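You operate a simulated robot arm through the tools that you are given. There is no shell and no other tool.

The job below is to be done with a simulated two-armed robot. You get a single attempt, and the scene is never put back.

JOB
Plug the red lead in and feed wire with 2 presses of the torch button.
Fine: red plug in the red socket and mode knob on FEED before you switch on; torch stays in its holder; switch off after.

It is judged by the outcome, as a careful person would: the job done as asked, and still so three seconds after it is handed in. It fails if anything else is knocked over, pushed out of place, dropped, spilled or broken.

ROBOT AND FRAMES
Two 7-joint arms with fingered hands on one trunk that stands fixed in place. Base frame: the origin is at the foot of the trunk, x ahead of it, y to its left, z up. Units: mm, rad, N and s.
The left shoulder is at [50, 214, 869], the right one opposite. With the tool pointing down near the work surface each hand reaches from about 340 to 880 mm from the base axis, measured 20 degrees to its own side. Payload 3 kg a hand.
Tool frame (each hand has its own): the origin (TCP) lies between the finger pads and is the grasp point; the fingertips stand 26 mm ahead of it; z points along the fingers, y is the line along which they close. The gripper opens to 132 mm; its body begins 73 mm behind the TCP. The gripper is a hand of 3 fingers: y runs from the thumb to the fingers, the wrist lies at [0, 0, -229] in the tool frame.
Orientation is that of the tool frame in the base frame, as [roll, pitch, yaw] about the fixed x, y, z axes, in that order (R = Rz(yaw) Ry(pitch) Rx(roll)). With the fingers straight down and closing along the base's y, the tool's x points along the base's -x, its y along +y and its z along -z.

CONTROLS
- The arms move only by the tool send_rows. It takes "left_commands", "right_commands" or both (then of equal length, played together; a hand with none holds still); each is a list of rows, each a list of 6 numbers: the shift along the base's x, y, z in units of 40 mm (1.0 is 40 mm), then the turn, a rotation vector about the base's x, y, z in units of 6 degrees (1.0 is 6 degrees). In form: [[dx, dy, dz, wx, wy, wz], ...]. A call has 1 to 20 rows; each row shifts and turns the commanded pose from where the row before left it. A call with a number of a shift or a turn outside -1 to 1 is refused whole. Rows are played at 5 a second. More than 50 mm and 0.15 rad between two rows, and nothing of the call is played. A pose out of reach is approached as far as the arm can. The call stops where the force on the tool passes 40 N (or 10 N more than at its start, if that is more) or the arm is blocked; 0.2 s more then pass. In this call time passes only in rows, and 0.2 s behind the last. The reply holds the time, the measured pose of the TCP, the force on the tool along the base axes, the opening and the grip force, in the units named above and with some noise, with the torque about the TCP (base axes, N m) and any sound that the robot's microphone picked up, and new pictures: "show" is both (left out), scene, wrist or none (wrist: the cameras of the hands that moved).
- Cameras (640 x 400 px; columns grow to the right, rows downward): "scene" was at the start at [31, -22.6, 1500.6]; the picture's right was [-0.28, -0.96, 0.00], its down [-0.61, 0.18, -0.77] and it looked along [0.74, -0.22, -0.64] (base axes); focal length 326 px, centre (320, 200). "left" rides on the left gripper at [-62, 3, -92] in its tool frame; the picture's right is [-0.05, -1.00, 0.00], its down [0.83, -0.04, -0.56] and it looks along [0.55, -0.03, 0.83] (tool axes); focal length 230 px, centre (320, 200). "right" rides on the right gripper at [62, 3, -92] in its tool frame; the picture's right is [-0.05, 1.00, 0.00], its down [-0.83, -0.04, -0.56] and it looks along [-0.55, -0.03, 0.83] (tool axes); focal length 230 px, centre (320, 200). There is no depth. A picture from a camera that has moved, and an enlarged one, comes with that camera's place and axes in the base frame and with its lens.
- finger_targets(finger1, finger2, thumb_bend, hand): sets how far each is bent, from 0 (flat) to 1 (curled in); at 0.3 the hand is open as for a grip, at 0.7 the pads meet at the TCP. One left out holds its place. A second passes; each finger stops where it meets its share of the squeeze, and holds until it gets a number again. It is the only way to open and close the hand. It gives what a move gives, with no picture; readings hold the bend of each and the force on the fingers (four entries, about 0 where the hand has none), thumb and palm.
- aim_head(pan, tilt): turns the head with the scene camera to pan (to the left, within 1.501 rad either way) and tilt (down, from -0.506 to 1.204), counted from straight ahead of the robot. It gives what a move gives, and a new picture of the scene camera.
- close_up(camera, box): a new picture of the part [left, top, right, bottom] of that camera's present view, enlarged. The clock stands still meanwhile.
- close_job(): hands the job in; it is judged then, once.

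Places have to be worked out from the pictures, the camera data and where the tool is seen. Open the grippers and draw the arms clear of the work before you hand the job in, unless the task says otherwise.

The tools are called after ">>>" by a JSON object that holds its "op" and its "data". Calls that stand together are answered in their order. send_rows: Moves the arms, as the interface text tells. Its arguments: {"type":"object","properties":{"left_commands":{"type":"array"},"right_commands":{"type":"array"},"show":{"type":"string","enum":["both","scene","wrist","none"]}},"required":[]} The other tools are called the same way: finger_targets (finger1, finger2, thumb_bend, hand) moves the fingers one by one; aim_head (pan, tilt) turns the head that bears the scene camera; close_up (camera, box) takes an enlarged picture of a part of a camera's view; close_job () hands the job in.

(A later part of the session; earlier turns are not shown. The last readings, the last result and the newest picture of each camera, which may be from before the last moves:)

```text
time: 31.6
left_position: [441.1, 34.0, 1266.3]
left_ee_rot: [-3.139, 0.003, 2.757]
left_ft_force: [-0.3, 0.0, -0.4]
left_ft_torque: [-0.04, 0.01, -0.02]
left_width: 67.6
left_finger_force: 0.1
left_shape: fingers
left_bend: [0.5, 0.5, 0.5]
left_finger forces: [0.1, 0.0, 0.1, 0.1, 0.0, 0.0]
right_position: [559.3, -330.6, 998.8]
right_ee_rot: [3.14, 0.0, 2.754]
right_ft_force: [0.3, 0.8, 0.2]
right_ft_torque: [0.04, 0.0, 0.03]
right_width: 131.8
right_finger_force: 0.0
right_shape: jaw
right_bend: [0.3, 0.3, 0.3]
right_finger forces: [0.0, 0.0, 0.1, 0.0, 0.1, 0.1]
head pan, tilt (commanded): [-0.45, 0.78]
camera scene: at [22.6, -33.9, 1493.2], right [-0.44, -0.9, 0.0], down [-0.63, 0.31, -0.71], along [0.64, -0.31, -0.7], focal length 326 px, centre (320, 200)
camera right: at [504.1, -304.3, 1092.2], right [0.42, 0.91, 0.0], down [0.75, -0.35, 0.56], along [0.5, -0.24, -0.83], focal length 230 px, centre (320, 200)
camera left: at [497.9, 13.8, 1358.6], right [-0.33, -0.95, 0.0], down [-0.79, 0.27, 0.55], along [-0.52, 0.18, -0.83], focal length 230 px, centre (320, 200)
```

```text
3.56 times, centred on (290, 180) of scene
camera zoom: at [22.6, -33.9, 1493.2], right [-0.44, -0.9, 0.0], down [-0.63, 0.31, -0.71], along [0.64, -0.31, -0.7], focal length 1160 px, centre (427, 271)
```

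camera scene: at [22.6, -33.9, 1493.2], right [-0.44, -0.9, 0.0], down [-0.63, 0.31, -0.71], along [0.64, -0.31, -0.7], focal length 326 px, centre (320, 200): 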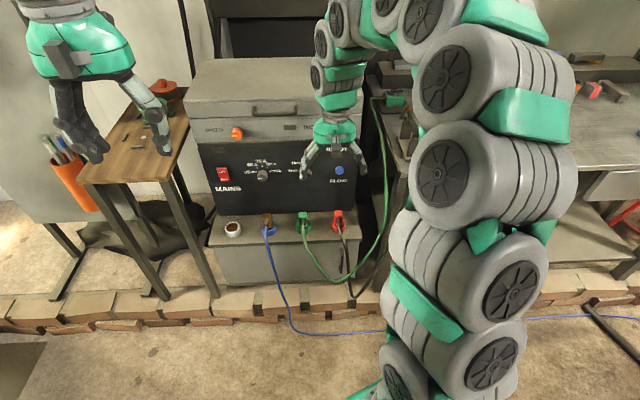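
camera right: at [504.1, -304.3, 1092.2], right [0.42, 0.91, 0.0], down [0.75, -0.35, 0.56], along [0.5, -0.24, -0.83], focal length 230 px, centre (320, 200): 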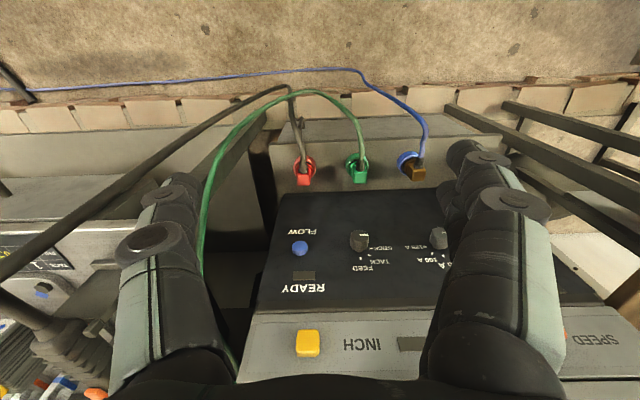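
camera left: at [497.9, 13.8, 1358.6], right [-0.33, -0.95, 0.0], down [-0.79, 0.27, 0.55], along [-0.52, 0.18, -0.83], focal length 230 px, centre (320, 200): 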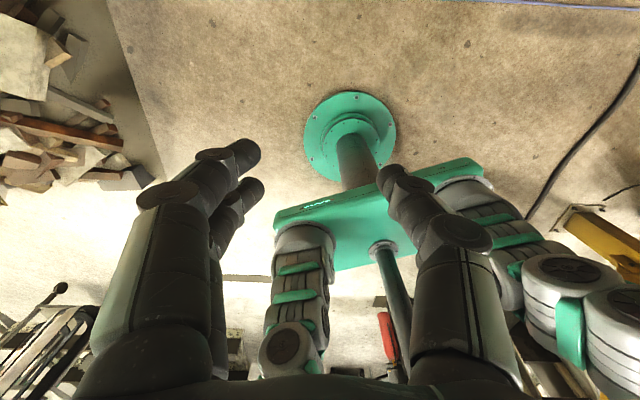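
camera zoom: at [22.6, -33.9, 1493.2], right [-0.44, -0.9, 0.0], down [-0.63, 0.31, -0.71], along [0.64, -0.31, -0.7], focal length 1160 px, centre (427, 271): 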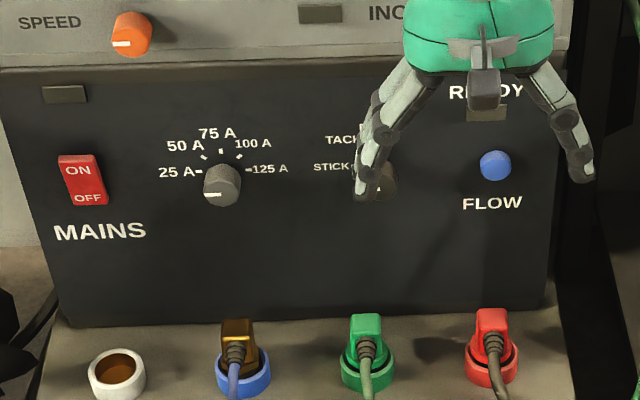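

From the views, the mode knob's axis is at about z = 780, its face at [797, -360], panel about 31 mm behind; STICK is at 9 o'clock and FEED at 12 o'clock, so it needs 90° clockwise. I swing the right hand to point horizontally at the panel, staying about 95 mm short of the knob.

>>> {"op": "send_rows", "data": {"right_commands": [[0.2515, 0.0097, -0.365, -0.378, -0.926, 0], [0.2515, 0.0097, -0.365, -0.378, -0.926, 0], [0.2515, 0.0097, -0.365, -0.378, -0.926, 0], [0.2515, 0.0097, -0.365, -0.378, -0.926, 0], [0.2515, 0.0097, -0.365, -0.378, -0.926, 0], [0.2515, 0.0097, -0.365, -0.378, -0.926, 0], [0.2515, 0.0097, -0.365, -0.378, -0.926, 0], [0.2515, 0.0097, -0.365, -0.378, -0.926, 0], [0.2515, 0.0097, -0.365, -0.378, -0.926, 0], [0.2515, 0.0097, -0.365, -0.378, -0.926, 0], [0.2515, 0.0097, -0.365, -0.378, -0.926, 0], [0.2515, 0.0097, -0.365, -0.378, -0.926, 0], [0.2515, 0.0097, -0.365, -0.378, -0.926, 0], [0.2515, 0.0097, -0.365, -0.378, -0.926, 0], [0.2515, 0.0097, -0.365, -0.378, -0.926, 0]], "show": "both"}}

```text
time: 34.8
left_position: [441.9, 33.4, 1265.2]
left_ee_rot: [-3.138, 0.001, 2.757]
left_ft_force: [0.0, -0.5, 0.3]
left_ft_torque: [-0.02, 0.03, 0.01]
left_width: 67.3
left_finger_force: 0.0
left_shape: fingers
left_bend: [0.5, 0.5, 0.5]
left_finger forces: [0.1, 0.0, 0.0, 0.1, 0.0, 0.0]
right_position: [712.3, -327.9, 783.4]
right_ee_rot: [-0.647, 1.565, -1.036]
right_ft_force: [0.4, -0.5, -1.1]
right_ft_torque: [0.02, -0.01, 0.01]
right_width: 132.0
right_finger_force: 0.1
right_shape: jaw
right_bend: [0.3, 0.3, 0.3]
right_finger forces: [0.0, 0.0, 0.0, 0.1, 0.1, 0.0]
right hand out of reach, approached as far as the arm can: row 11
head pan, tilt (commanded): [-0.45, 0.78]
camera scene: at [22.7, -33.9, 1493.2], right [-0.44, -0.9, 0.0], down [-0.63, 0.31, -0.71], along [0.64, -0.31, -0.7], focal length 326 px, centre (320, 200)
camera right: at [627.9, -289.9, 722.9], right [0.38, 0.92, 0.05], down [-0.53, 0.17, 0.83], along [0.76, -0.34, 0.56], focal length 230 px, centre (320, 200)
```

scene: 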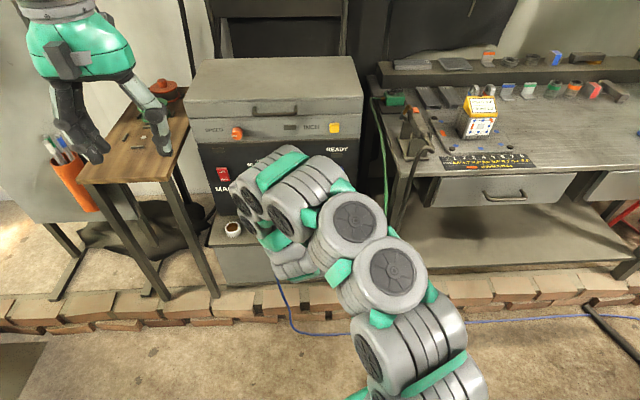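
right: 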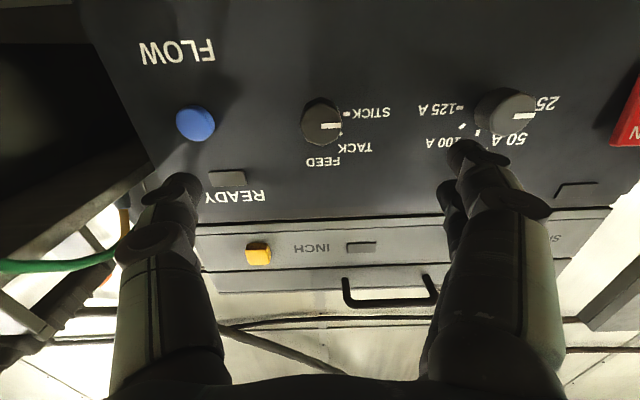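

The hand now points level at the panel. I zoom the wrist view to locate the knob relative to the hand's axis.

>>> {"op": "close_up", "data": {"camera": "right", "box": [250, 70, 410, 190]}}

```text
3.33 times, centred on (330, 130) of right
camera zoom: at [627.9, -289.9, 722.9], right [0.38, 0.92, 0.05], down [-0.53, 0.17, 0.83], along [0.76, -0.34, 0.56], focal length 767 px, centre (287, 433)
```

zoom: 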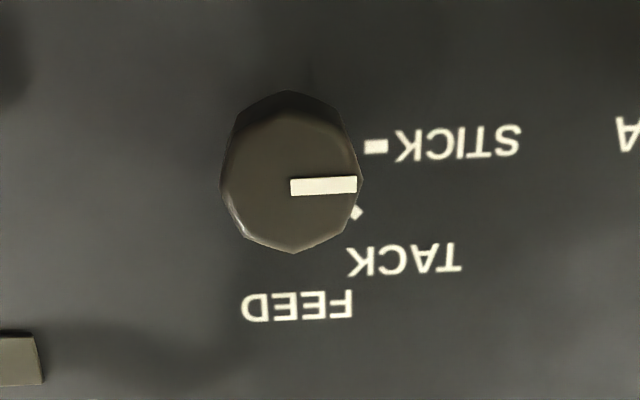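

The knob sits about 8 mm lower than the hand's axis, at z ≈ 775.5. I narrow the fingers, then roll the hand −45° so it can turn the knob through to +45°, correcting the height.

>>> {"op": "finger_targets", "data": {"hand": "right", "finger1": 0.5, "finger2": 0.5, "thumb_bend": 0.5}}

>>> {"op": "send_rows", "data": {"right_commands": [[0.01, 0.003, -0.025, -0.867, 0.3556, 0], [0.01, 0.003, -0.025, -0.867, 0.3556, 0], [0.01, 0.003, -0.025, -0.867, 0.3556, 0], [0.01, 0.003, -0.025, -0.867, 0.3556, 0], [0, 0, -0.025, -0.867, 0.3556, 0], [0, 0, -0.025, -0.867, 0.3556, 0], [0, 0, -0.025, -0.867, 0.3556, 0], [0, 0, -0.025, -0.867, 0.3556, 0]], "show": "wrist"}}

```text
time: 35.8
left_position: [441.4, 33.3, 1265.0]
left_ee_rot: [-3.139, 0.001, 2.758]
left_ft_force: [0.7, -0.4, -0.1]
left_ft_torque: [-0.02, -0.04, 0.0]
left_width: 67.7
left_finger_force: 0.1
left_shape: fingers
left_bend: [0.5, 0.5, 0.5]
left_finger forces: [0.1, 0.0, 0.0, 0.0, 0.0, 0.0]
right_position: [713.0, -325.3, 783.6]
right_ee_rot: [-1.064, 1.568, -1.453]
right_ft_force: [-0.1, -0.8, -0.3]
right_ft_torque: [-0.01, 0.01, 0.01]
right_width: 68.6
right_finger_force: 0.0
right_shape: fingers
right_bend: [0.5, 0.5, 0.5]
right_finger forces: [0.0, 0.0, 0.1, 0.0, 0.0, 0.0]
head pan, tilt (commanded): [-0.45, 0.78]
```

```text
time: 37.6
left_position: [440.8, 34.1, 1265.7]
left_ee_rot: [-3.137, 0.0, 2.757]
left_ft_force: [0.0, 0.9, 0.3]
left_ft_torque: [0.0, -0.03, 0.0]
left_width: 67.5
left_finger_force: 0.0
left_shape: fingers
left_bend: [0.5, 0.5, 0.5]
left_finger forces: [0.1, 0.1, 0.1, 0.0, 0.0, 0.1]
right_position: [715.8, -326.5, 774.6]
right_ee_rot: [-1.572, 0.781, -1.958]
right_ft_force: [0.0, -0.5, 0.4]
right_ft_torque: [0.05, -0.01, -0.03]
right_width: 68.2
right_finger_force: 0.0
right_shape: fingers
right_bend: [0.5, 0.5, 0.5]
right_finger forces: [0.1, 0.0, 0.0, 0.0, 0.1, 0.0]
head pan, tilt (commanded): [-0.45, 0.78]
camera right: at [613.3, -330.0, 730.4], right [0.28, 0.69, -0.67], down [-0.3, 0.73, 0.62], along [0.91, 0.03, 0.41], focal length 230 px, centre (320, 200)
```

right: 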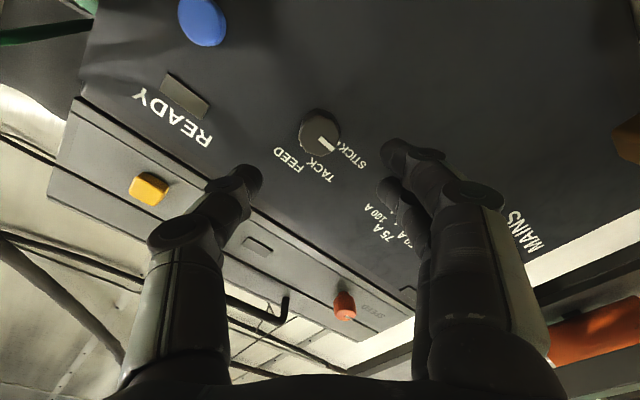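

Rolled as planned. I zoom once more to centre on the knob before closing in.

>>> {"op": "close_up", "data": {"camera": "right", "box": [260, 90, 380, 180]}}

```text
4.44 times, centred on (320, 135) of right
camera zoom: at [613.3, -330.0, 730.4], right [0.28, 0.69, -0.67], down [-0.3, 0.73, 0.62], along [0.91, 0.03, 0.41], focal length 1022 px, centre (320, 489)
```

zoom: 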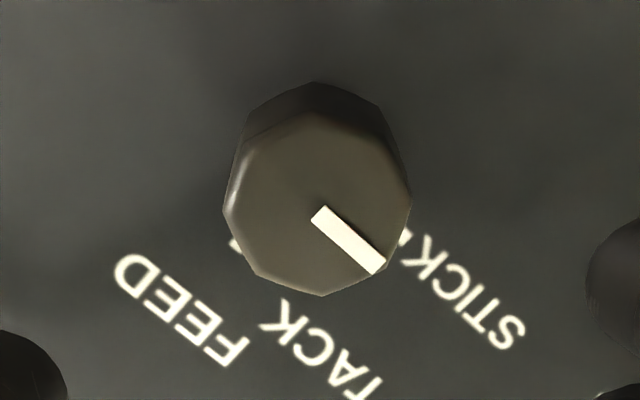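

The knob's centre is at about [796, -362, 774.7]. I advance three-quarters of the way and check clearance before the last step.

>>> {"op": "send_rows", "data": {"right_commands": [[0.49, -0.22, 0, 0, 0, 0], [0.49, -0.22, 0, 0, 0, 0], [0.49, -0.22, 0, 0, 0, 0]], "show": "wrist"}}

```text
time: 38.4
left_position: [440.8, 33.1, 1264.2]
left_ee_rot: [-3.137, 0.0, 2.758]
left_ft_force: [-0.3, 0.3, -0.6]
left_ft_torque: [-0.02, 0.01, -0.01]
left_width: 67.8
left_finger_force: 0.1
left_shape: fingers
left_bend: [0.5, 0.5, 0.5]
left_finger forces: [0.1, 0.0, 0.1, 0.1, 0.0, 0.0]
right_position: [773.8, -350.7, 775.4]
right_ee_rot: [-1.568, 0.783, -1.954]
right_ft_force: [0.0, 0.8, 0.2]
right_ft_torque: [-0.01, -0.02, -0.01]
right_width: 67.9
right_finger_force: 0.2
right_shape: fingers
right_bend: [0.5, 0.5, 0.5]
right_finger forces: [0.1, 0.0, 0.0, 0.1, 0.1, 0.1]
head pan, tilt (commanded): [-0.45, 0.78]
camera right: at [672.4, -355.0, 730.6], right [0.28, 0.69, -0.67], down [-0.31, 0.73, 0.62], along [0.91, 0.03, 0.41], focal length 230 px, centre (320, 200)
```

right: 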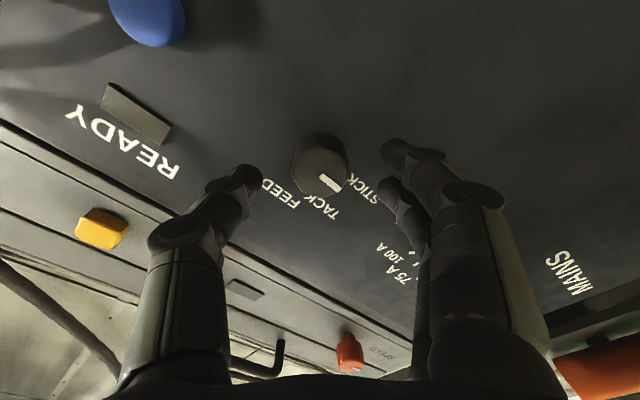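

The face is confirmed at 875 mm along the approach direction, with the hand centred within about 3 mm. I make the last 23 mm in two small steps.

>>> {"op": "send_rows", "data": {"right_commands": [[0.26, -0.14, -0.01, 0, 0, 0], [0.26, -0.14, -0.01, 0, 0, 0]], "show": "wrist"}}

```text
time: 39.0
left_position: [441.0, 33.8, 1265.7]
left_ee_rot: [-3.138, -0.001, 2.756]
left_ft_force: [0.5, -0.1, 0.4]
left_ft_torque: [0.01, 0.02, -0.01]
left_width: 67.8
left_finger_force: 0.2
left_shape: fingers
left_bend: [0.5, 0.5, 0.5]
left_finger forces: [0.0, 0.0, 0.0, 0.0, 0.0, 0.0]
right_position: [793.9, -363.6, 775.3]
right_ee_rot: [-1.571, 0.781, -1.959]
right_ft_force: [-0.4, -0.1, -0.4]
right_ft_torque: [0.02, 0.0, 0.0]
right_width: 68.5
right_finger_force: 0.1
right_shape: fingers
right_bend: [0.5, 0.5, 0.5]
right_finger forces: [0.1, 0.0, 0.0, 0.0, 0.1, 0.0]
head pan, tilt (commanded): [-0.45, 0.78]
camera right: at [692.6, -366.6, 730.1], right [0.28, 0.69, -0.67], down [-0.3, 0.73, 0.62], along [0.91, 0.03, 0.41], focal length 230 px, centre (320, 200)
```

right: 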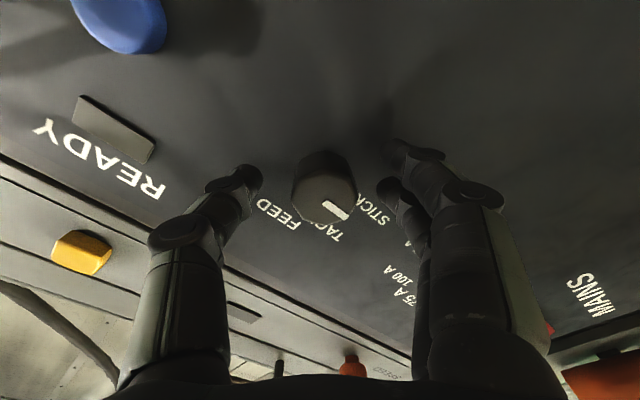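

The knob now sits between the thumb and fingers with its face at the TCP. I close the fingers on it.

>>> {"op": "finger_targets", "data": {"hand": "right", "finger1": 0.75, "finger2": 0.75, "thumb_bend": 0.75}}

>>> {"op": "close_up", "data": {"camera": "right", "box": [220, 120, 420, 260]}}

```text
time: 40.0
left_position: [441.3, 33.4, 1264.7]
left_ee_rot: [-3.137, 0.001, 2.758]
left_ft_force: [0.3, -0.5, 0.1]
left_ft_torque: [-0.03, 0.0, -0.01]
left_width: 67.6
left_finger_force: 0.0
left_shape: fingers
left_bend: [0.5, 0.5, 0.5]
left_finger forces: [0.1, 0.0, 0.0, 0.0, 0.0, 0.1]
right_position: [794.2, -363.5, 774.9]
right_ee_rot: [-1.57, 0.783, -1.958]
right_ft_force: [11.1, -3.3, -3.4]
right_ft_torque: [0.05, 0.05, 0.01]
right_width: 26.8
right_finger_force: 16.9
right_shape: fingers
right_bend: [0.66, 0.62, 0.66]
right_finger forces: [9.1, 10.2, 0.0, 0.0, 15.7, 0.0]
head pan, tilt (commanded): [-0.45, 0.78]
```

```text
2.86 times, centred on (320, 190) of right
camera zoom: at [692.8, -366.5, 730.0], right [0.28, 0.69, -0.67], down [-0.3, 0.73, 0.62], along [0.91, 0.03, 0.41], focal length 657 px, centre (320, 229)
```

zoom: 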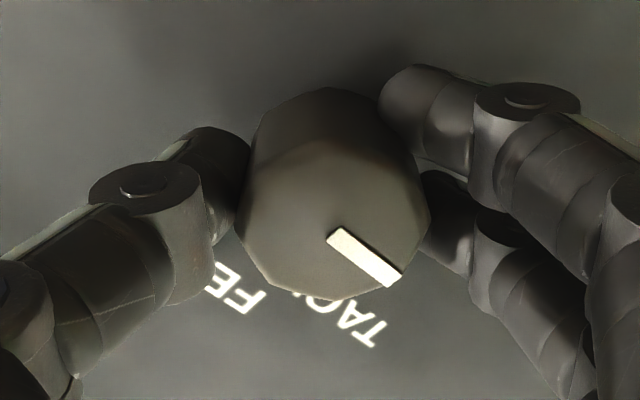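

All three fingers grip the knob (9/10/16 N). I turn it clockwise, first 48°, then look.

>>> {"op": "send_rows", "data": {"right_commands": [[-0.0014, -0.0035, -0.0054, 0.926, -0.378, 0], [-0.0014, -0.0035, -0.0054, 0.926, -0.378, 0], [-0.0014, -0.0035, -0.0054, 0.926, -0.378, 0], [-0.0014, -0.0035, -0.0054, 0.926, -0.378, 0], [-0.0014, -0.0035, -0.0054, 0.926, -0.378, 0], [-0.0014, -0.0035, -0.0054, 0.926, -0.378, 0], [-0.0014, -0.0035, -0.0054, 0.926, -0.378, 0], [-0.0014, -0.0035, -0.0054, 0.926, -0.378, 0]], "show": "wrist"}}

>>> {"op": "close_up", "data": {"camera": "right", "box": [220, 120, 420, 260]}}

```text
time: 41.8
left_position: [440.4, 34.1, 1264.6]
left_ee_rot: [-3.138, 0.001, 2.758]
left_ft_force: [0.3, 0.1, 0.6]
left_ft_torque: [-0.01, -0.01, 0.02]
left_width: 67.5
left_finger_force: 0.0
left_shape: fingers
left_bend: [0.5, 0.5, 0.5]
left_finger forces: [0.1, 0.0, 0.1, 0.0, 0.0, 0.1]
right_position: [794.0, -363.1, 773.0]
right_ee_rot: [1.556, 1.518, 1.173]
right_ft_force: [15.5, 5.0, -7.5]
right_ft_torque: [-0.02, 0.16, 0.2]
right_width: 26.6
right_finger_force: 17.8
right_shape: fingers
right_bend: [0.66, 0.62, 0.66]
right_finger forces: [12.2, 11.1, 0.1, 0.0, 12.0, 0.0]
head pan, tilt (commanded): [-0.45, 0.78]
camera right: at [710.5, -322.8, 712.4], right [0.37, 0.92, 0.1], down [-0.55, 0.13, 0.83], along [0.75, -0.37, 0.55], focal length 230 px, centre (320, 200)
```

right: 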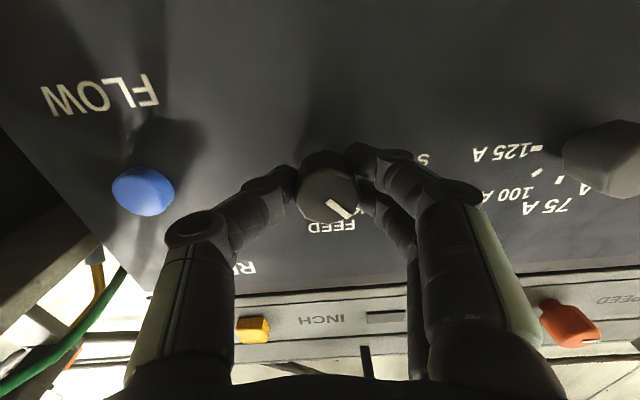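

```text
2.86 times, centred on (320, 190) of right
camera zoom: at [710.5, -322.8, 712.4], right [0.37, 0.92, 0.1], down [-0.55, 0.13, 0.83], along [0.75, -0.37, 0.55], focal length 657 px, centre (320, 229)
```

zoom: 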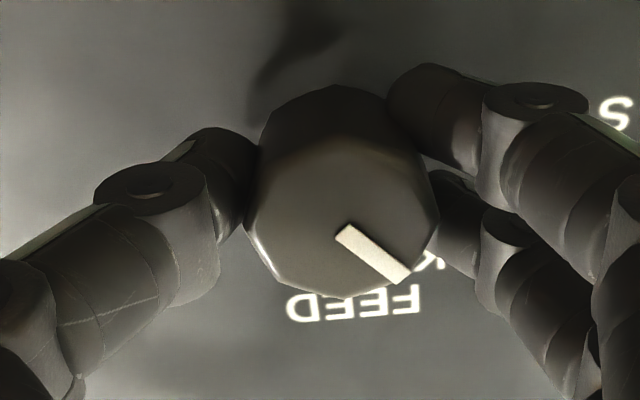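

The knob follows the hand and now points at TACK. I continue the remaining 42°.

>>> {"op": "send_rows", "data": {"right_commands": [[-0.0014, -0.0035, -0.0054, 0.926, -0.378, 0], [-0.0014, -0.0035, -0.0054, 0.926, -0.378, 0], [-0.0014, -0.0035, -0.0054, 0.926, -0.378, 0], [-0.0014, -0.0035, -0.0054, 0.926, -0.378, 0], [-0.0014, -0.0035, -0.0054, 0.926, -0.378, 0], [-0.0014, -0.0035, -0.0054, 0.926, -0.378, 0], [-0.0014, -0.0035, -0.0054, 0.926, -0.378, 0]], "show": "wrist"}}

>>> {"op": "close_up", "data": {"camera": "right", "box": [220, 120, 420, 260]}}

```text
time: 43.4
left_position: [440.9, 34.0, 1265.6]
left_ee_rot: [-3.139, 0.0, 2.756]
left_ft_force: [0.5, 0.1, -0.5]
left_ft_torque: [0.0, -0.01, 0.01]
left_width: 67.7
left_finger_force: 0.1
left_shape: fingers
left_bend: [0.5, 0.5, 0.5]
left_finger forces: [0.0, 0.1, 0.1, 0.0, 0.1, 0.1]
right_position: [794.2, -363.1, 771.1]
right_ee_rot: [1.569, 0.783, 1.184]
right_ft_force: [18.0, 20.9, -7.8]
right_ft_torque: [-0.28, 0.22, 0.55]
right_width: 27.0
right_finger_force: 22.0
right_shape: fingers
right_bend: [0.66, 0.62, 0.67]
right_finger forces: [22.3, 10.1, 0.1, 0.0, 11.2, 0.0]
head pan, tilt (commanded): [-0.45, 0.78]
camera right: at [725.0, -286.2, 730.6], right [0.25, 0.62, 0.74], down [-0.75, -0.36, 0.56], along [0.62, -0.69, 0.37], focal length 230 px, centre (320, 200)
```

right: 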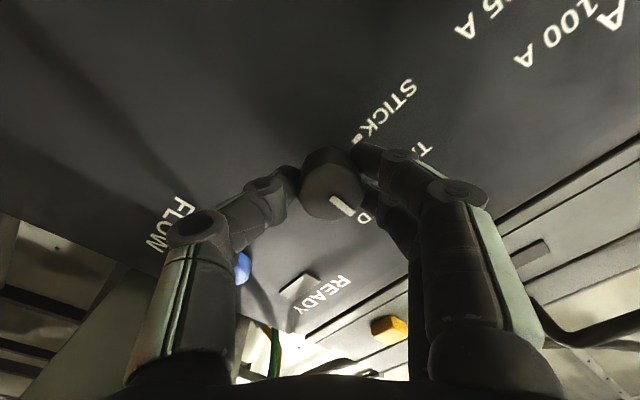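

```text
2.86 times, centred on (320, 190) of right
camera zoom: at [725.0, -286.2, 730.6], right [0.25, 0.62, 0.74], down [-0.75, -0.36, 0.56], along [0.62, -0.69, 0.37], focal length 657 px, centre (320, 229)
```

zoom: 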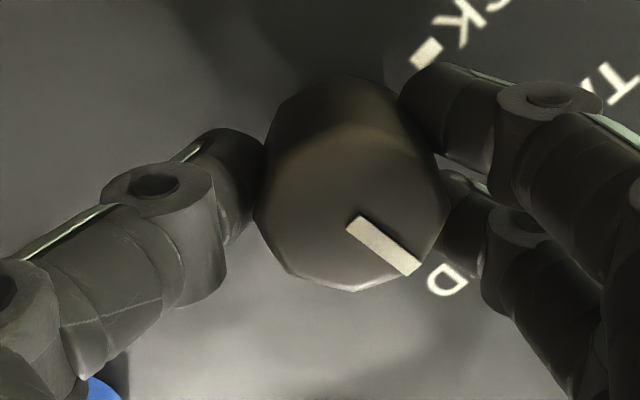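

The pointer has turned the full 90° and points straight up at FEED. I release the knob and back away.

>>> {"op": "finger_targets", "data": {"hand": "right", "finger1": 0.5, "finger2": 0.5, "thumb_bend": 0.5}}

>>> {"op": "send_rows", "data": {"right_commands": [[-0.4, 0.163, 0, 0, 0, 0], [-0.9, 0.367, 0, 0, 0, 0], [-0.9, 0.367, 0, 0, 0, 0]], "show": "wrist"}}

>>> {"op": "close_up", "data": {"camera": "right", "box": [240, 60, 440, 200]}}

```text
time: 44.4
left_position: [440.8, 34.1, 1264.7]
left_ee_rot: [-3.138, 0.0, 2.757]
left_ft_force: [0.3, 0.1, 0.2]
left_ft_torque: [-0.03, 0.01, -0.02]
left_width: 67.6
left_finger_force: 0.0
left_shape: fingers
left_bend: [0.5, 0.5, 0.5]
left_finger forces: [0.0, 0.1, 0.0, 0.0, 0.0, 0.0]
right_position: [792.2, -366.1, 772.4]
right_ee_rot: [1.568, 0.785, 1.181]
right_ft_force: [0.2, -0.5, -0.4]
right_ft_torque: [-0.01, 0.01, 0.0]
right_width: 67.0
right_finger_force: 0.0
right_shape: fingers
right_bend: [0.5, 0.5, 0.5]
right_finger forces: [0.1, 0.0, 0.0, 0.1, 0.1, 0.1]
head pan, tilt (commanded): [-0.45, 0.78]
```

```text
time: 45.2
left_position: [440.8, 34.8, 1265.0]
left_ee_rot: [-3.137, -0.001, 2.756]
left_ft_force: [-0.3, -0.5, 0.5]
left_ft_torque: [0.01, 0.0, 0.01]
left_width: 67.6
left_finger_force: 0.1
left_shape: fingers
left_bend: [0.5, 0.5, 0.5]
left_finger forces: [0.0, 0.0, 0.1, 0.1, 0.0, 0.1]
right_position: [704.0, -330.2, 771.2]
right_ee_rot: [1.572, 0.786, 1.182]
right_ft_force: [-0.4, -0.2, -0.3]
right_ft_torque: [0.01, -0.01, 0.01]
right_width: 67.1
right_finger_force: 0.1
right_shape: fingers
right_bend: [0.5, 0.5, 0.5]
right_finger forces: [0.1, 0.1, 0.0, 0.0, 0.0, 0.0]
head pan, tilt (commanded): [-0.45, 0.78]
camera right: at [637.1, -252.8, 731.0], right [0.25, 0.62, 0.74], down [-0.75, -0.36, 0.56], along [0.61, -0.7, 0.37], focal length 230 px, centre (320, 200)
```

right: 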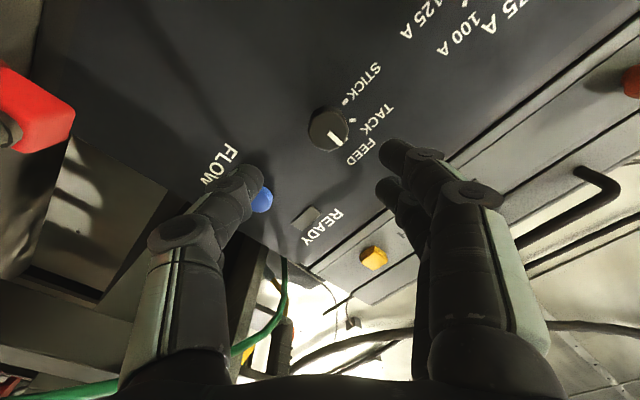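

```text
2.86 times, centred on (340, 130) of right
camera zoom: at [637.1, -252.8, 731.0], right [0.25, 0.62, 0.74], down [-0.75, -0.36, 0.56], along [0.61, -0.7, 0.37], focal length 657 px, centre (263, 400)
```

zoom: 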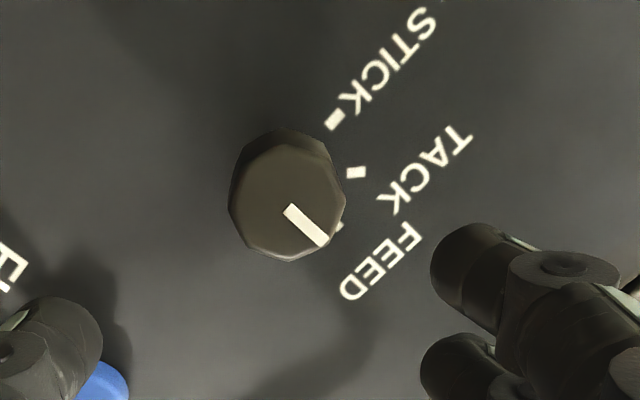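

The pointer is exactly on the FEED tick and the red plug is in, so switching on is next. I'll use the left hand for the mains rocker; first I back the right hand further off and shape the left hand into one pointing finger, checking it in the wrist view.

>>> {"op": "finger_targets", "data": {"hand": "left", "finger1": 0.65, "finger2": 1.0, "thumb_bend": 0.1}}

>>> {"op": "close_up", "data": {"camera": "left", "box": [0, 0, 640, 400]}}

>>> {"op": "close_up", "data": {"camera": "scene", "box": [0, 0, 240, 200]}}

```text
time: 46.2
left_position: [439.9, 33.6, 1265.6]
left_ee_rot: [-3.139, 0.001, 2.759]
left_ft_force: [-0.1, 0.8, -0.4]
left_ft_torque: [0.0, 0.05, -0.01]
left_width: 94.1
left_finger_force: 0.1
left_shape: fingers
left_bend: [0.65, 1.0, 0.1]
left_finger forces: [0.0, 0.1, 0.0, 0.0, 0.1, 0.1]
right_position: [704.3, -329.2, 770.6]
right_ee_rot: [1.569, 0.785, 1.182]
right_ft_force: [-0.3, 0.6, 0.1]
right_ft_torque: [0.02, -0.01, 0.0]
right_width: 67.5
right_finger_force: 0.1
right_shape: fingers
right_bend: [0.5, 0.5, 0.5]
right_finger forces: [0.1, 0.0, 0.0, 0.0, 0.0, 0.0]
head pan, tilt (commanded): [-0.45, 0.78]
```

```text
1.00 times, centred on (320, 200) of left (not enlarged: the box is as wide or as high as the picture)
camera zoom: at [498.0, 14.0, 1357.7], right [-0.33, -0.95, 0.0], down [-0.79, 0.27, 0.55], along [-0.53, 0.18, -0.83], focal length 230 px, centre (320, 200)
```

zoom: 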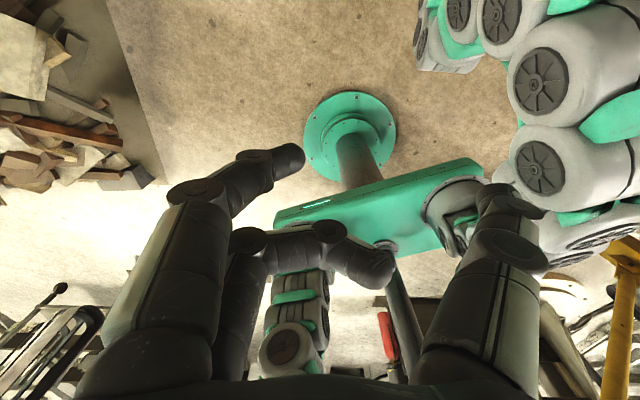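

```text
2.00 times, centred on (120, 100) of scene
camera zoom: at [22.6, -33.9, 1493.2], right [-0.44, -0.9, 0.0], down [-0.63, 0.31, -0.71], along [0.64, -0.31, -0.7], focal length 653 px, centre (720, 400)
```

zoom: 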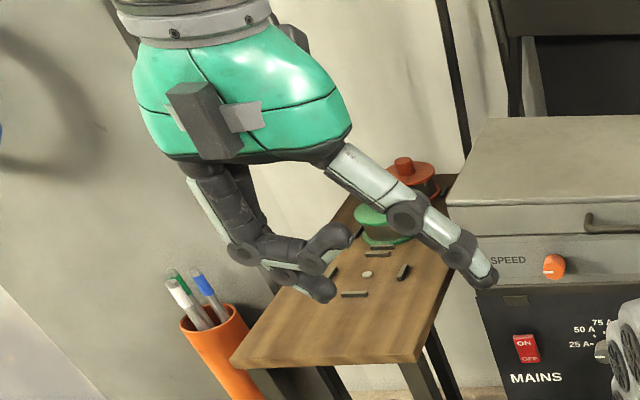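

The pointing finger is finger 1 (tip about 24 mm ahead of the TCP, others well behind). First I withdraw the right hand up and away from the panel, undoing its roll.

>>> {"op": "send_rows", "data": {"right_commands": [[-0.6, 0.2, 0.2, 0, 0, 0], [-0.3, -0.1, 0.75, -0.868, 0.354, 0], [-0.3, -0.1, 0.75, -0.868, 0.354, 0], [-0.3, -0.1, 0.75, -0.868, 0.354, 0], [-0.3, -0.1, 0.75, -0.868, 0.354, 0], [-0.3, -0.1, 0.75, -0.868, 0.354, 0], [-0.2, -0.1, 0.75, -0.868, 0.354, 0], [-0.2, -0.1, 0.75, -0.868, 0.354, 0], [-0.2, -0.1, 0.75, -0.868, 0.354, 0]], "show": "scene"}}

```text
time: 48.2
left_position: [440.6, 33.7, 1264.7]
left_ee_rot: [-3.138, 0.0, 2.757]
left_ft_force: [-0.5, -0.1, -0.4]
left_ft_torque: [0.0, 0.02, 0.0]
left_width: 94.3
left_finger_force: 0.1
left_shape: fingers
left_bend: [0.65, 1.0, 0.1]
left_finger forces: [0.0, 0.0, 0.1, 0.1, 0.2, 0.0]
right_position: [660.7, -297.8, 843.6]
right_ee_rot: [-0.734, 1.567, -1.121]
right_ft_force: [0.1, 0.5, 0.6]
right_ft_torque: [0.02, 0.03, -0.03]
right_width: 67.8
right_finger_force: 0.0
right_shape: fingers
right_bend: [0.5, 0.5, 0.5]
right_finger forces: [0.0, 0.0, 0.0, 0.0, 0.1, 0.0]
right hand out of reach, approached as far as the arm can: row 3, 4, 5, 6, 7, 8, 9
head pan, tilt (commanded): [-0.45, 0.78]
camera scene: at [22.6, -33.9, 1493.2], right [-0.44, -0.9, 0.0], down [-0.63, 0.31, -0.71], along [0.64, -0.31, -0.7], focal length 326 px, centre (320, 200)
```

scene: 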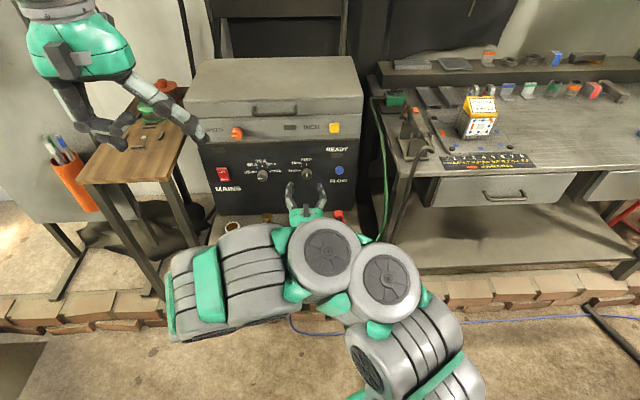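

The arm can't keep the tool level that close in, so it stopped partway. I'll start tilting the fingers down again in a few rows and see where it settles.

>>> {"op": "send_rows", "data": {"right_commands": [[0.1, -0.1, 0.1, 0.315, 0.771, 0], [0.1, -0.1, 0.1, 0.315, 0.771, 0], [0.1, -0.1, 0.1, 0.315, 0.771, 0], [0.1, -0.1, 0.1, 0.315, 0.771, 0]], "show": "none"}}

```text
time: 49.2
left_position: [441.2, 33.6, 1266.4]
left_ee_rot: [-3.139, -0.001, 2.757]
left_ft_force: [1.3, -0.6, 0.5]
left_ft_torque: [0.01, 0.0, 0.01]
left_width: 94.2
left_finger_force: 0.1
left_shape: fingers
left_bend: [0.65, 1.0, 0.1]
left_finger forces: [0.1, 0.1, 0.1, 0.0, 0.0, 0.0]
right_position: [684.2, -284.1, 862.7]
right_ee_rot: [3.14, 1.312, 2.752]
right_ft_force: [0.6, 0.1, 0.4]
right_ft_torque: [-0.03, -0.01, 0.02]
right_width: 67.9
right_finger_force: 0.0
right_shape: fingers
right_bend: [0.5, 0.5, 0.5]
right_finger forces: [0.0, 0.1, 0.1, 0.1, 0.0, 0.0]
right hand out of reach, approached as far as the arm can: row 1, 2, 3
head pan, tilt (commanded): [-0.45, 0.78]
```

It now follows again. I raise the hand and keep tilting the fingers downward, then will carry it right toward the torch.

>>> {"op": "send_rows", "data": {"right_commands": [[0.1, -0.1, 0.7, 0.315, 0.771, 0], [0.0, -0.2, 0.8, 0.315, 0.771, 0], [0.0, -0.3, 0.8, 0.315, 0.771, 0], [0.0, -0.4, 0.8, 0.315, 0.771, 0], [0.0, -0.5, 0.8, 0.315, 0.771, 0], [0.0, -0.6, 0.7, 0.315, 0.771, 0], [0.0, -0.6, 0.6, 0.315, 0.771, 0]], "show": "scene"}}

```text
time: 50.0
left_position: [442.2, 34.2, 1268.2]
left_ee_rot: [-3.136, 0.015, 2.762]
left_ft_force: [3.3, -8.3, 15.4]
left_ft_torque: [-1.54, 0.71, 0.83]
left_width: 108.6
left_finger_force: 0.1
left_shape: fingers
left_bend: [0.65, 1.0, 0.0]
left_finger forces: [0.1, 0.1, 0.0, 0.0, 0.0, 0.0]
right_position: [686.6, -303.1, 931.1]
right_ee_rot: [-3.132, 1.098, 2.761]
right_ft_force: [-0.2, -0.4, 0.5]
right_ft_torque: [0.05, -0.02, 0.01]
right_width: 67.9
right_finger_force: 0.1
right_shape: fingers
right_bend: [0.5, 0.5, 0.5]
right_finger forces: [0.0, 0.1, 0.0, 0.0, 0.0, 0.0]
head pan, tilt (commanded): [-0.45, 0.78]
stopped in row 3 (left hand): the force on the tool passed its limit at 57 N (the readings are from after the stop); the commanded pose is now the measured one
camera scene: at [22.5, -33.9, 1493.2], right [-0.44, -0.9, 0.0], down [-0.63, 0.31, -0.71], along [0.64, -0.31, -0.7], focal length 326 px, centre (320, 200)
```

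scene: 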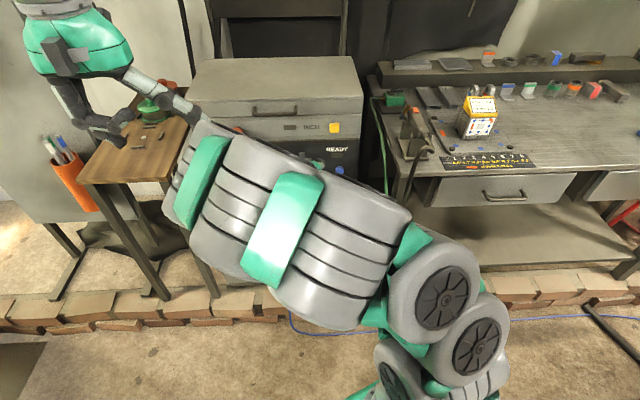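

The right arm's raised forearm brushed the left hand's thumb (57 N stop); nothing in the work was touched. I move the left hand up and left, out of the right arm's way.

>>> {"op": "send_rows", "data": {"left_commands": [[0, 0.4, 0.5, 0, 0, 0], [-0.1, 0.9, 0.2, 0, 0, 0], [-0.2, 0.9, 0, 0, 0, 0], [-0.2, 0.9, 0, 0, 0, 0], [-0.2, 0.9, 0, 0, 0, 0]], "show": "scene"}}

```text
time: 51.1
left_position: [416.6, 188.7, 1281.0]
left_ee_rot: [-3.138, 0.01, 2.764]
left_ft_force: [0.2, 0.6, 0.1]
left_ft_torque: [0.0, -0.02, 0.0]
left_width: 94.5
left_finger_force: 0.0
left_shape: fingers
left_bend: [0.65, 1.0, 0.1]
left_finger forces: [0.0, 0.0, 0.1, 0.0, 0.0, 0.0]
left hand out of reach, approached as far as the arm can: row 1
right_position: [685.9, -303.6, 933.1]
right_ee_rot: [-3.135, 1.101, 2.756]
right_ft_force: [-0.2, -0.3, 0.0]
right_ft_torque: [-0.01, 0.0, -0.03]
right_width: 67.7
right_finger_force: 0.1
right_shape: fingers
right_bend: [0.5, 0.5, 0.5]
right_finger forces: [0.0, 0.1, 0.1, 0.1, 0.0, 0.0]
head pan, tilt (commanded): [-0.45, 0.78]
camera scene: at [22.6, -33.9, 1493.2], right [-0.44, -0.9, 0.0], down [-0.63, 0.31, -0.71], along [0.64, -0.31, -0.7], focal length 326 px, centre (320, 200)
```

scene: 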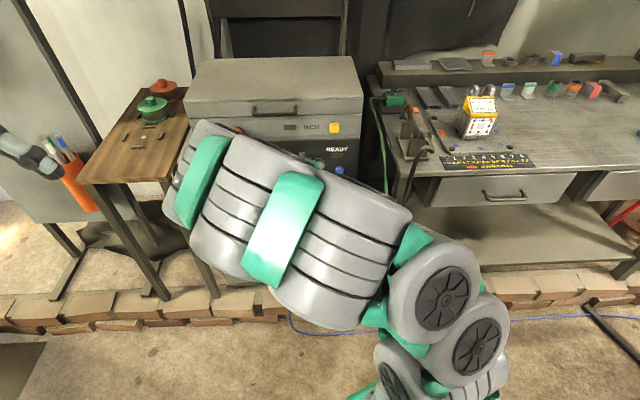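

The left hand is clear. Now I carry the right hand right and up toward a point behind and above the torch, reducing the forward tilt to 40°.

>>> {"op": "send_rows", "data": {"right_commands": [[-0.095, -0.895, 0.47, 0.145, 0.355, 0], [-0.095, -0.895, 0.47, 0.145, 0.355, 0], [-0.095, -0.895, 0.47, 0.145, 0.355, 0], [-0.095, -0.895, 0.47, 0.145, 0.355, 0], [-0.095, -0.895, 0.47, 0.145, 0.355, 0], [-0.095, -0.895, 0.47, 0.145, 0.355, 0], [-0.095, -0.895, 0.47, 0.145, 0.355, 0], [-0.095, -0.895, 0.47, 0.145, 0.355, 0], [-0.095, -0.895, 0.47, 0.145, 0.355, 0], [-0.095, -0.895, 0.47, 0.145, 0.355, 0]], "show": "both"}}

```text
time: 53.4
left_position: [416.4, 186.9, 1283.2]
left_ee_rot: [-3.138, 0.012, 2.763]
left_ft_force: [-0.3, -0.2, 0.7]
left_ft_torque: [-0.01, 0.0, -0.01]
left_width: 94.3
left_finger_force: 0.0
left_shape: fingers
left_bend: [0.65, 1.0, 0.1]
left_finger forces: [0.0, 0.0, 0.0, 0.0, 0.1, 0.0]
right_position: [646.5, -661.8, 1120.3]
right_ee_rot: [-3.136, 0.698, 2.754]
right_ft_force: [-0.1, 0.3, 0.0]
right_ft_torque: [-0.01, 0.04, 0.0]
right_width: 67.8
right_finger_force: 0.0
right_shape: fingers
right_bend: [0.5, 0.5, 0.5]
right_finger forces: [0.0, 0.1, 0.0, 0.1, 0.1, 0.0]
head pan, tilt (commanded): [-0.45, 0.78]
camera scene: at [22.6, -33.9, 1493.2], right [-0.44, -0.9, 0.0], down [-0.63, 0.31, -0.71], along [0.64, -0.31, -0.7], focal length 326 px, centre (320, 200)
camera right: at [549.9, -619.6, 1152.4], right [0.42, 0.91, 0.03], down [0.24, -0.14, 0.96], along [0.88, -0.39, -0.28], focal length 230 px, centre (320, 200)
```

scene: 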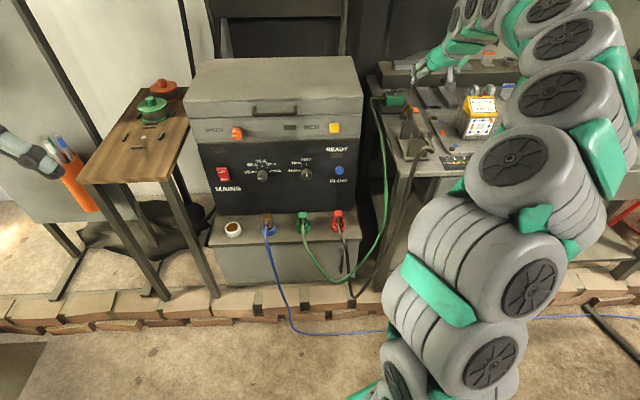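
right: 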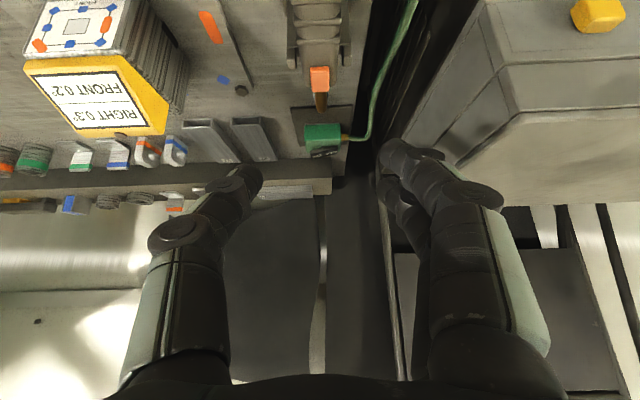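

The right hand is poised behind and above the torch and its camera sees the orange button. I zoom in on it, and on the panel from the scene camera.

>>> {"op": "close_up", "data": {"camera": "right", "box": [250, 0, 410, 160]}}

>>> {"op": "close_up", "data": {"camera": "scene", "box": [190, 140, 370, 250]}}

>>> {"op": "close_up", "data": {"camera": "scene", "box": [370, 70, 490, 180]}}

```text
2.50 times, centred on (330, 80) of right
camera zoom: at [549.9, -619.6, 1152.4], right [0.42, 0.91, 0.03], down [0.24, -0.14, 0.96], along [0.88, -0.39, -0.28], focal length 575 px, centre (295, 500)
```

zoom: 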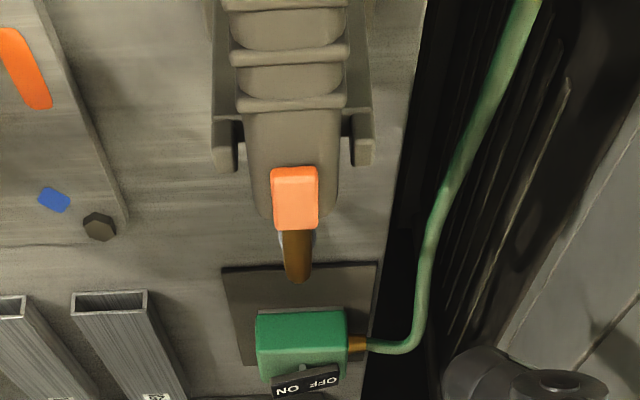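

```text
3.56 times, centred on (280, 195) of scene
camera zoom: at [22.6, -33.9, 1493.2], right [-0.44, -0.9, 0.0], down [-0.63, 0.31, -0.71], along [0.64, -0.31, -0.7], focal length 1160 px, centre (462, 218)
```

zoom: 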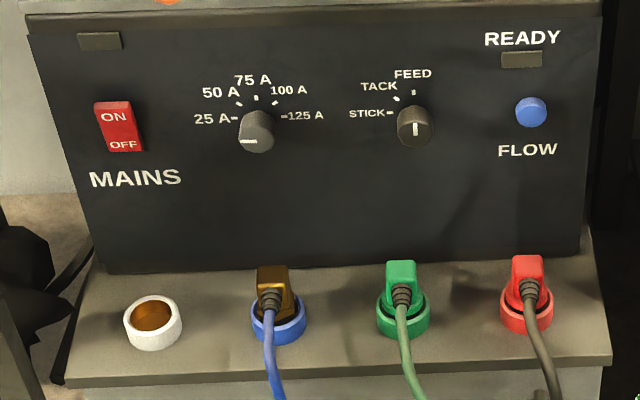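

```text
3.64 times, centred on (430, 125) of scene
camera zoom: at [22.6, -33.9, 1493.2], right [-0.44, -0.9, 0.0], down [-0.63, 0.31, -0.71], along [0.64, -0.31, -0.7], focal length 1187 px, centre (-80, 473)
```

zoom: 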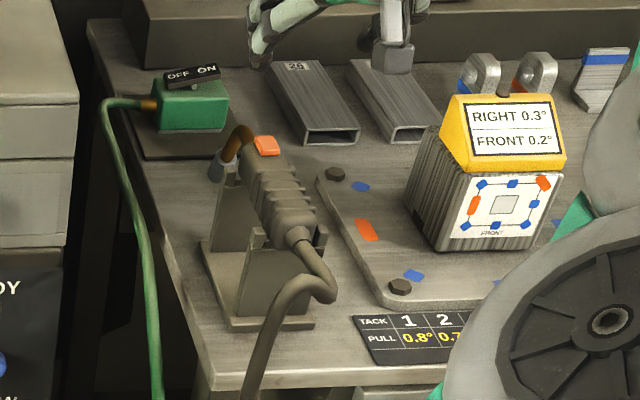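

All is set on the machine: FEED selected, red plug in, mains still off. The button centre is at about [703, -684, 991]. I now shape the right hand into a single pointing finger and check it.

>>> {"op": "finger_targets", "data": {"hand": "right", "finger1": 0.65, "finger2": 1.0, "thumb_bend": 0.1}}

>>> {"op": "close_up", "data": {"camera": "right", "box": [0, 0, 640, 400]}}

```text
time: 54.4
left_position: [417.1, 187.7, 1282.7]
left_ee_rot: [-3.137, 0.012, 2.762]
left_ft_force: [0.4, -0.2, 0.6]
left_ft_torque: [0.0, 0.01, -0.03]
left_width: 94.5
left_finger_force: 0.0
left_shape: fingers
left_bend: [0.65, 1.0, 0.1]
left_finger forces: [0.0, 0.1, 0.0, 0.0, 0.1, 0.0]
right_position: [648.4, -661.8, 1120.1]
right_ee_rot: [-3.134, 0.7, 2.756]
right_ft_force: [0.0, 0.0, 0.2]
right_ft_torque: [0.03, 0.01, -0.04]
right_width: 94.3
right_finger_force: 0.1
right_shape: fingers
right_bend: [0.65, 1.0, 0.1]
right_finger forces: [0.0, 0.1, 0.0, 0.0, 0.0, 0.1]
head pan, tilt (commanded): [-0.45, 0.78]
```

```text
1.00 times, centred on (320, 200) of right (not enlarged: the box is as wide or as high as the picture)
camera zoom: at [550.3, -619.1, 1152.5], right [0.42, 0.91, 0.03], down [0.24, -0.14, 0.96], along [0.88, -0.39, -0.28], focal length 230 px, centre (320, 200)
```

zoom: 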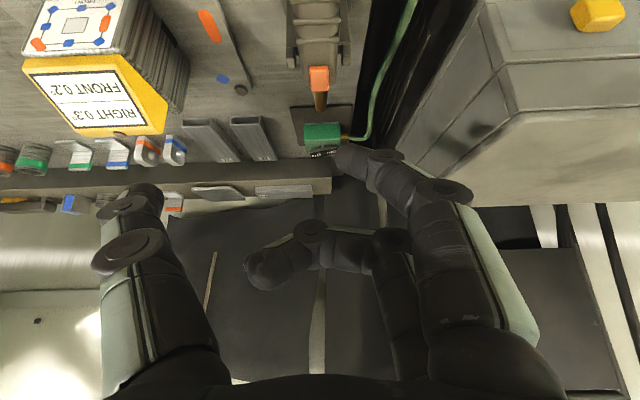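

Finger 1 of the right hand points as expected. I bring its tip to about 35 mm above the orange button and check the alignment.

>>> {"op": "send_rows", "data": {"right_commands": [[0.4, -0.272, -0.53, 0, 0, 0], [0.4, -0.272, -0.53, 0, 0, 0], [0.4, -0.272, -0.53, 0, 0, 0]], "show": "both"}}

>>> {"op": "close_up", "data": {"camera": "right", "box": [220, 50, 460, 230]}}

>>> {"op": "close_up", "data": {"camera": "scene", "box": [370, 50, 490, 160]}}

```text
time: 55.1
left_position: [417.1, 188.1, 1281.8]
left_ee_rot: [-3.137, 0.014, 2.762]
left_ft_force: [0.4, -0.2, 0.6]
left_ft_torque: [-0.01, -0.01, -0.03]
left_width: 94.7
left_finger_force: 0.1
left_shape: fingers
left_bend: [0.65, 1.0, 0.1]
left_finger forces: [0.0, 0.0, 0.1, 0.1, 0.1, 0.0]
right_position: [696.6, -692.6, 1056.2]
right_ee_rot: [-3.136, 0.701, 2.756]
right_ft_force: [-0.8, 0.7, -0.4]
right_ft_torque: [-0.02, 0.01, -0.03]
right_width: 94.1
right_finger_force: 0.1
right_shape: fingers
right_bend: [0.65, 1.0, 0.1]
right_finger forces: [0.0, 0.0, 0.1, 0.0, 0.0, 0.1]
head pan, tilt (commanded): [-0.45, 0.78]
camera scene: at [22.6, -33.9, 1493.2], right [-0.44, -0.9, 0.0], down [-0.63, 0.31, -0.71], along [0.64, -0.31, -0.7], focal length 326 px, centre (320, 200)
camera right: at [599.1, -650.4, 1088.9], right [0.42, 0.91, 0.03], down [0.24, -0.14, 0.96], along [0.88, -0.39, -0.28], focal length 230 px, centre (320, 200)
```

scene: 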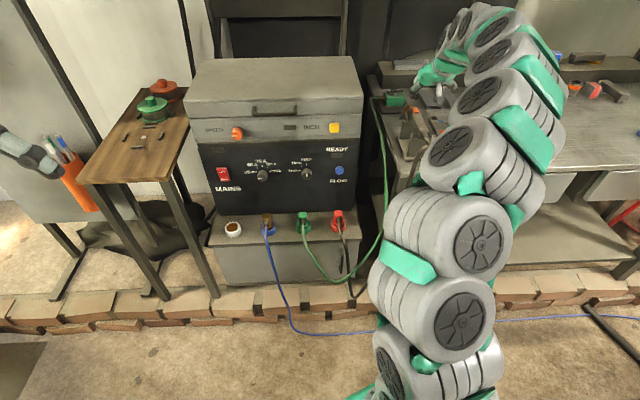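
right: 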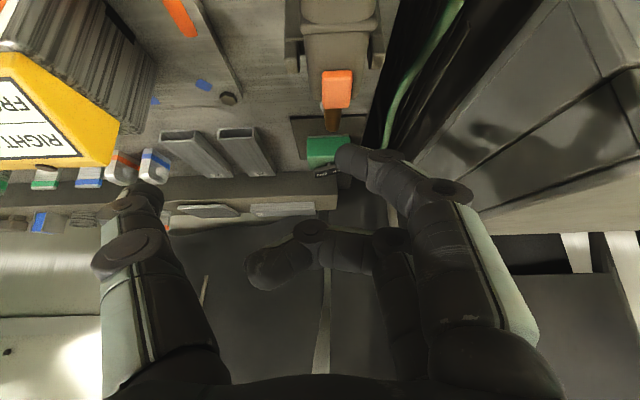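

```text
2.22 times, centred on (340, 140) of right
camera zoom: at [599.1, -650.4, 1088.9], right [0.42, 0.91, 0.03], down [0.24, -0.14, 0.96], along [0.88, -0.39, -0.28], focal length 511 px, centre (276, 333)
```

zoom: 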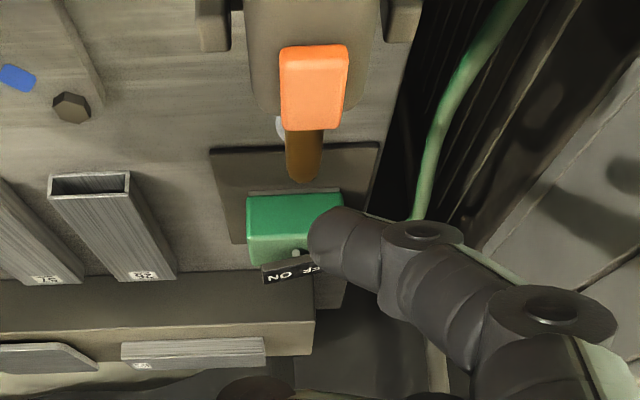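

```text
3.64 times, centred on (430, 105) of scene
camera zoom: at [22.6, -33.9, 1493.2], right [-0.44, -0.9, 0.0], down [-0.63, 0.31, -0.71], along [0.64, -0.31, -0.7], focal length 1187 px, centre (-80, 546)
```

zoom: 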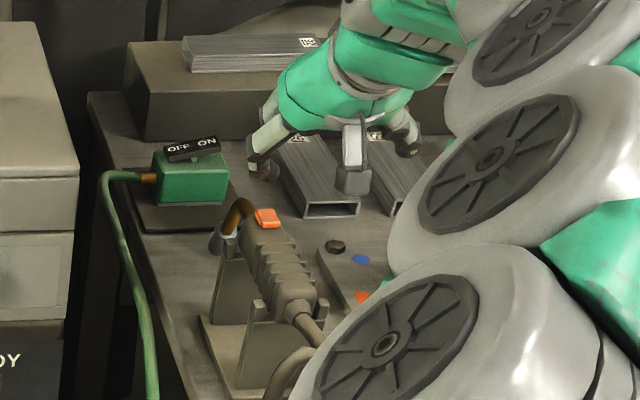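

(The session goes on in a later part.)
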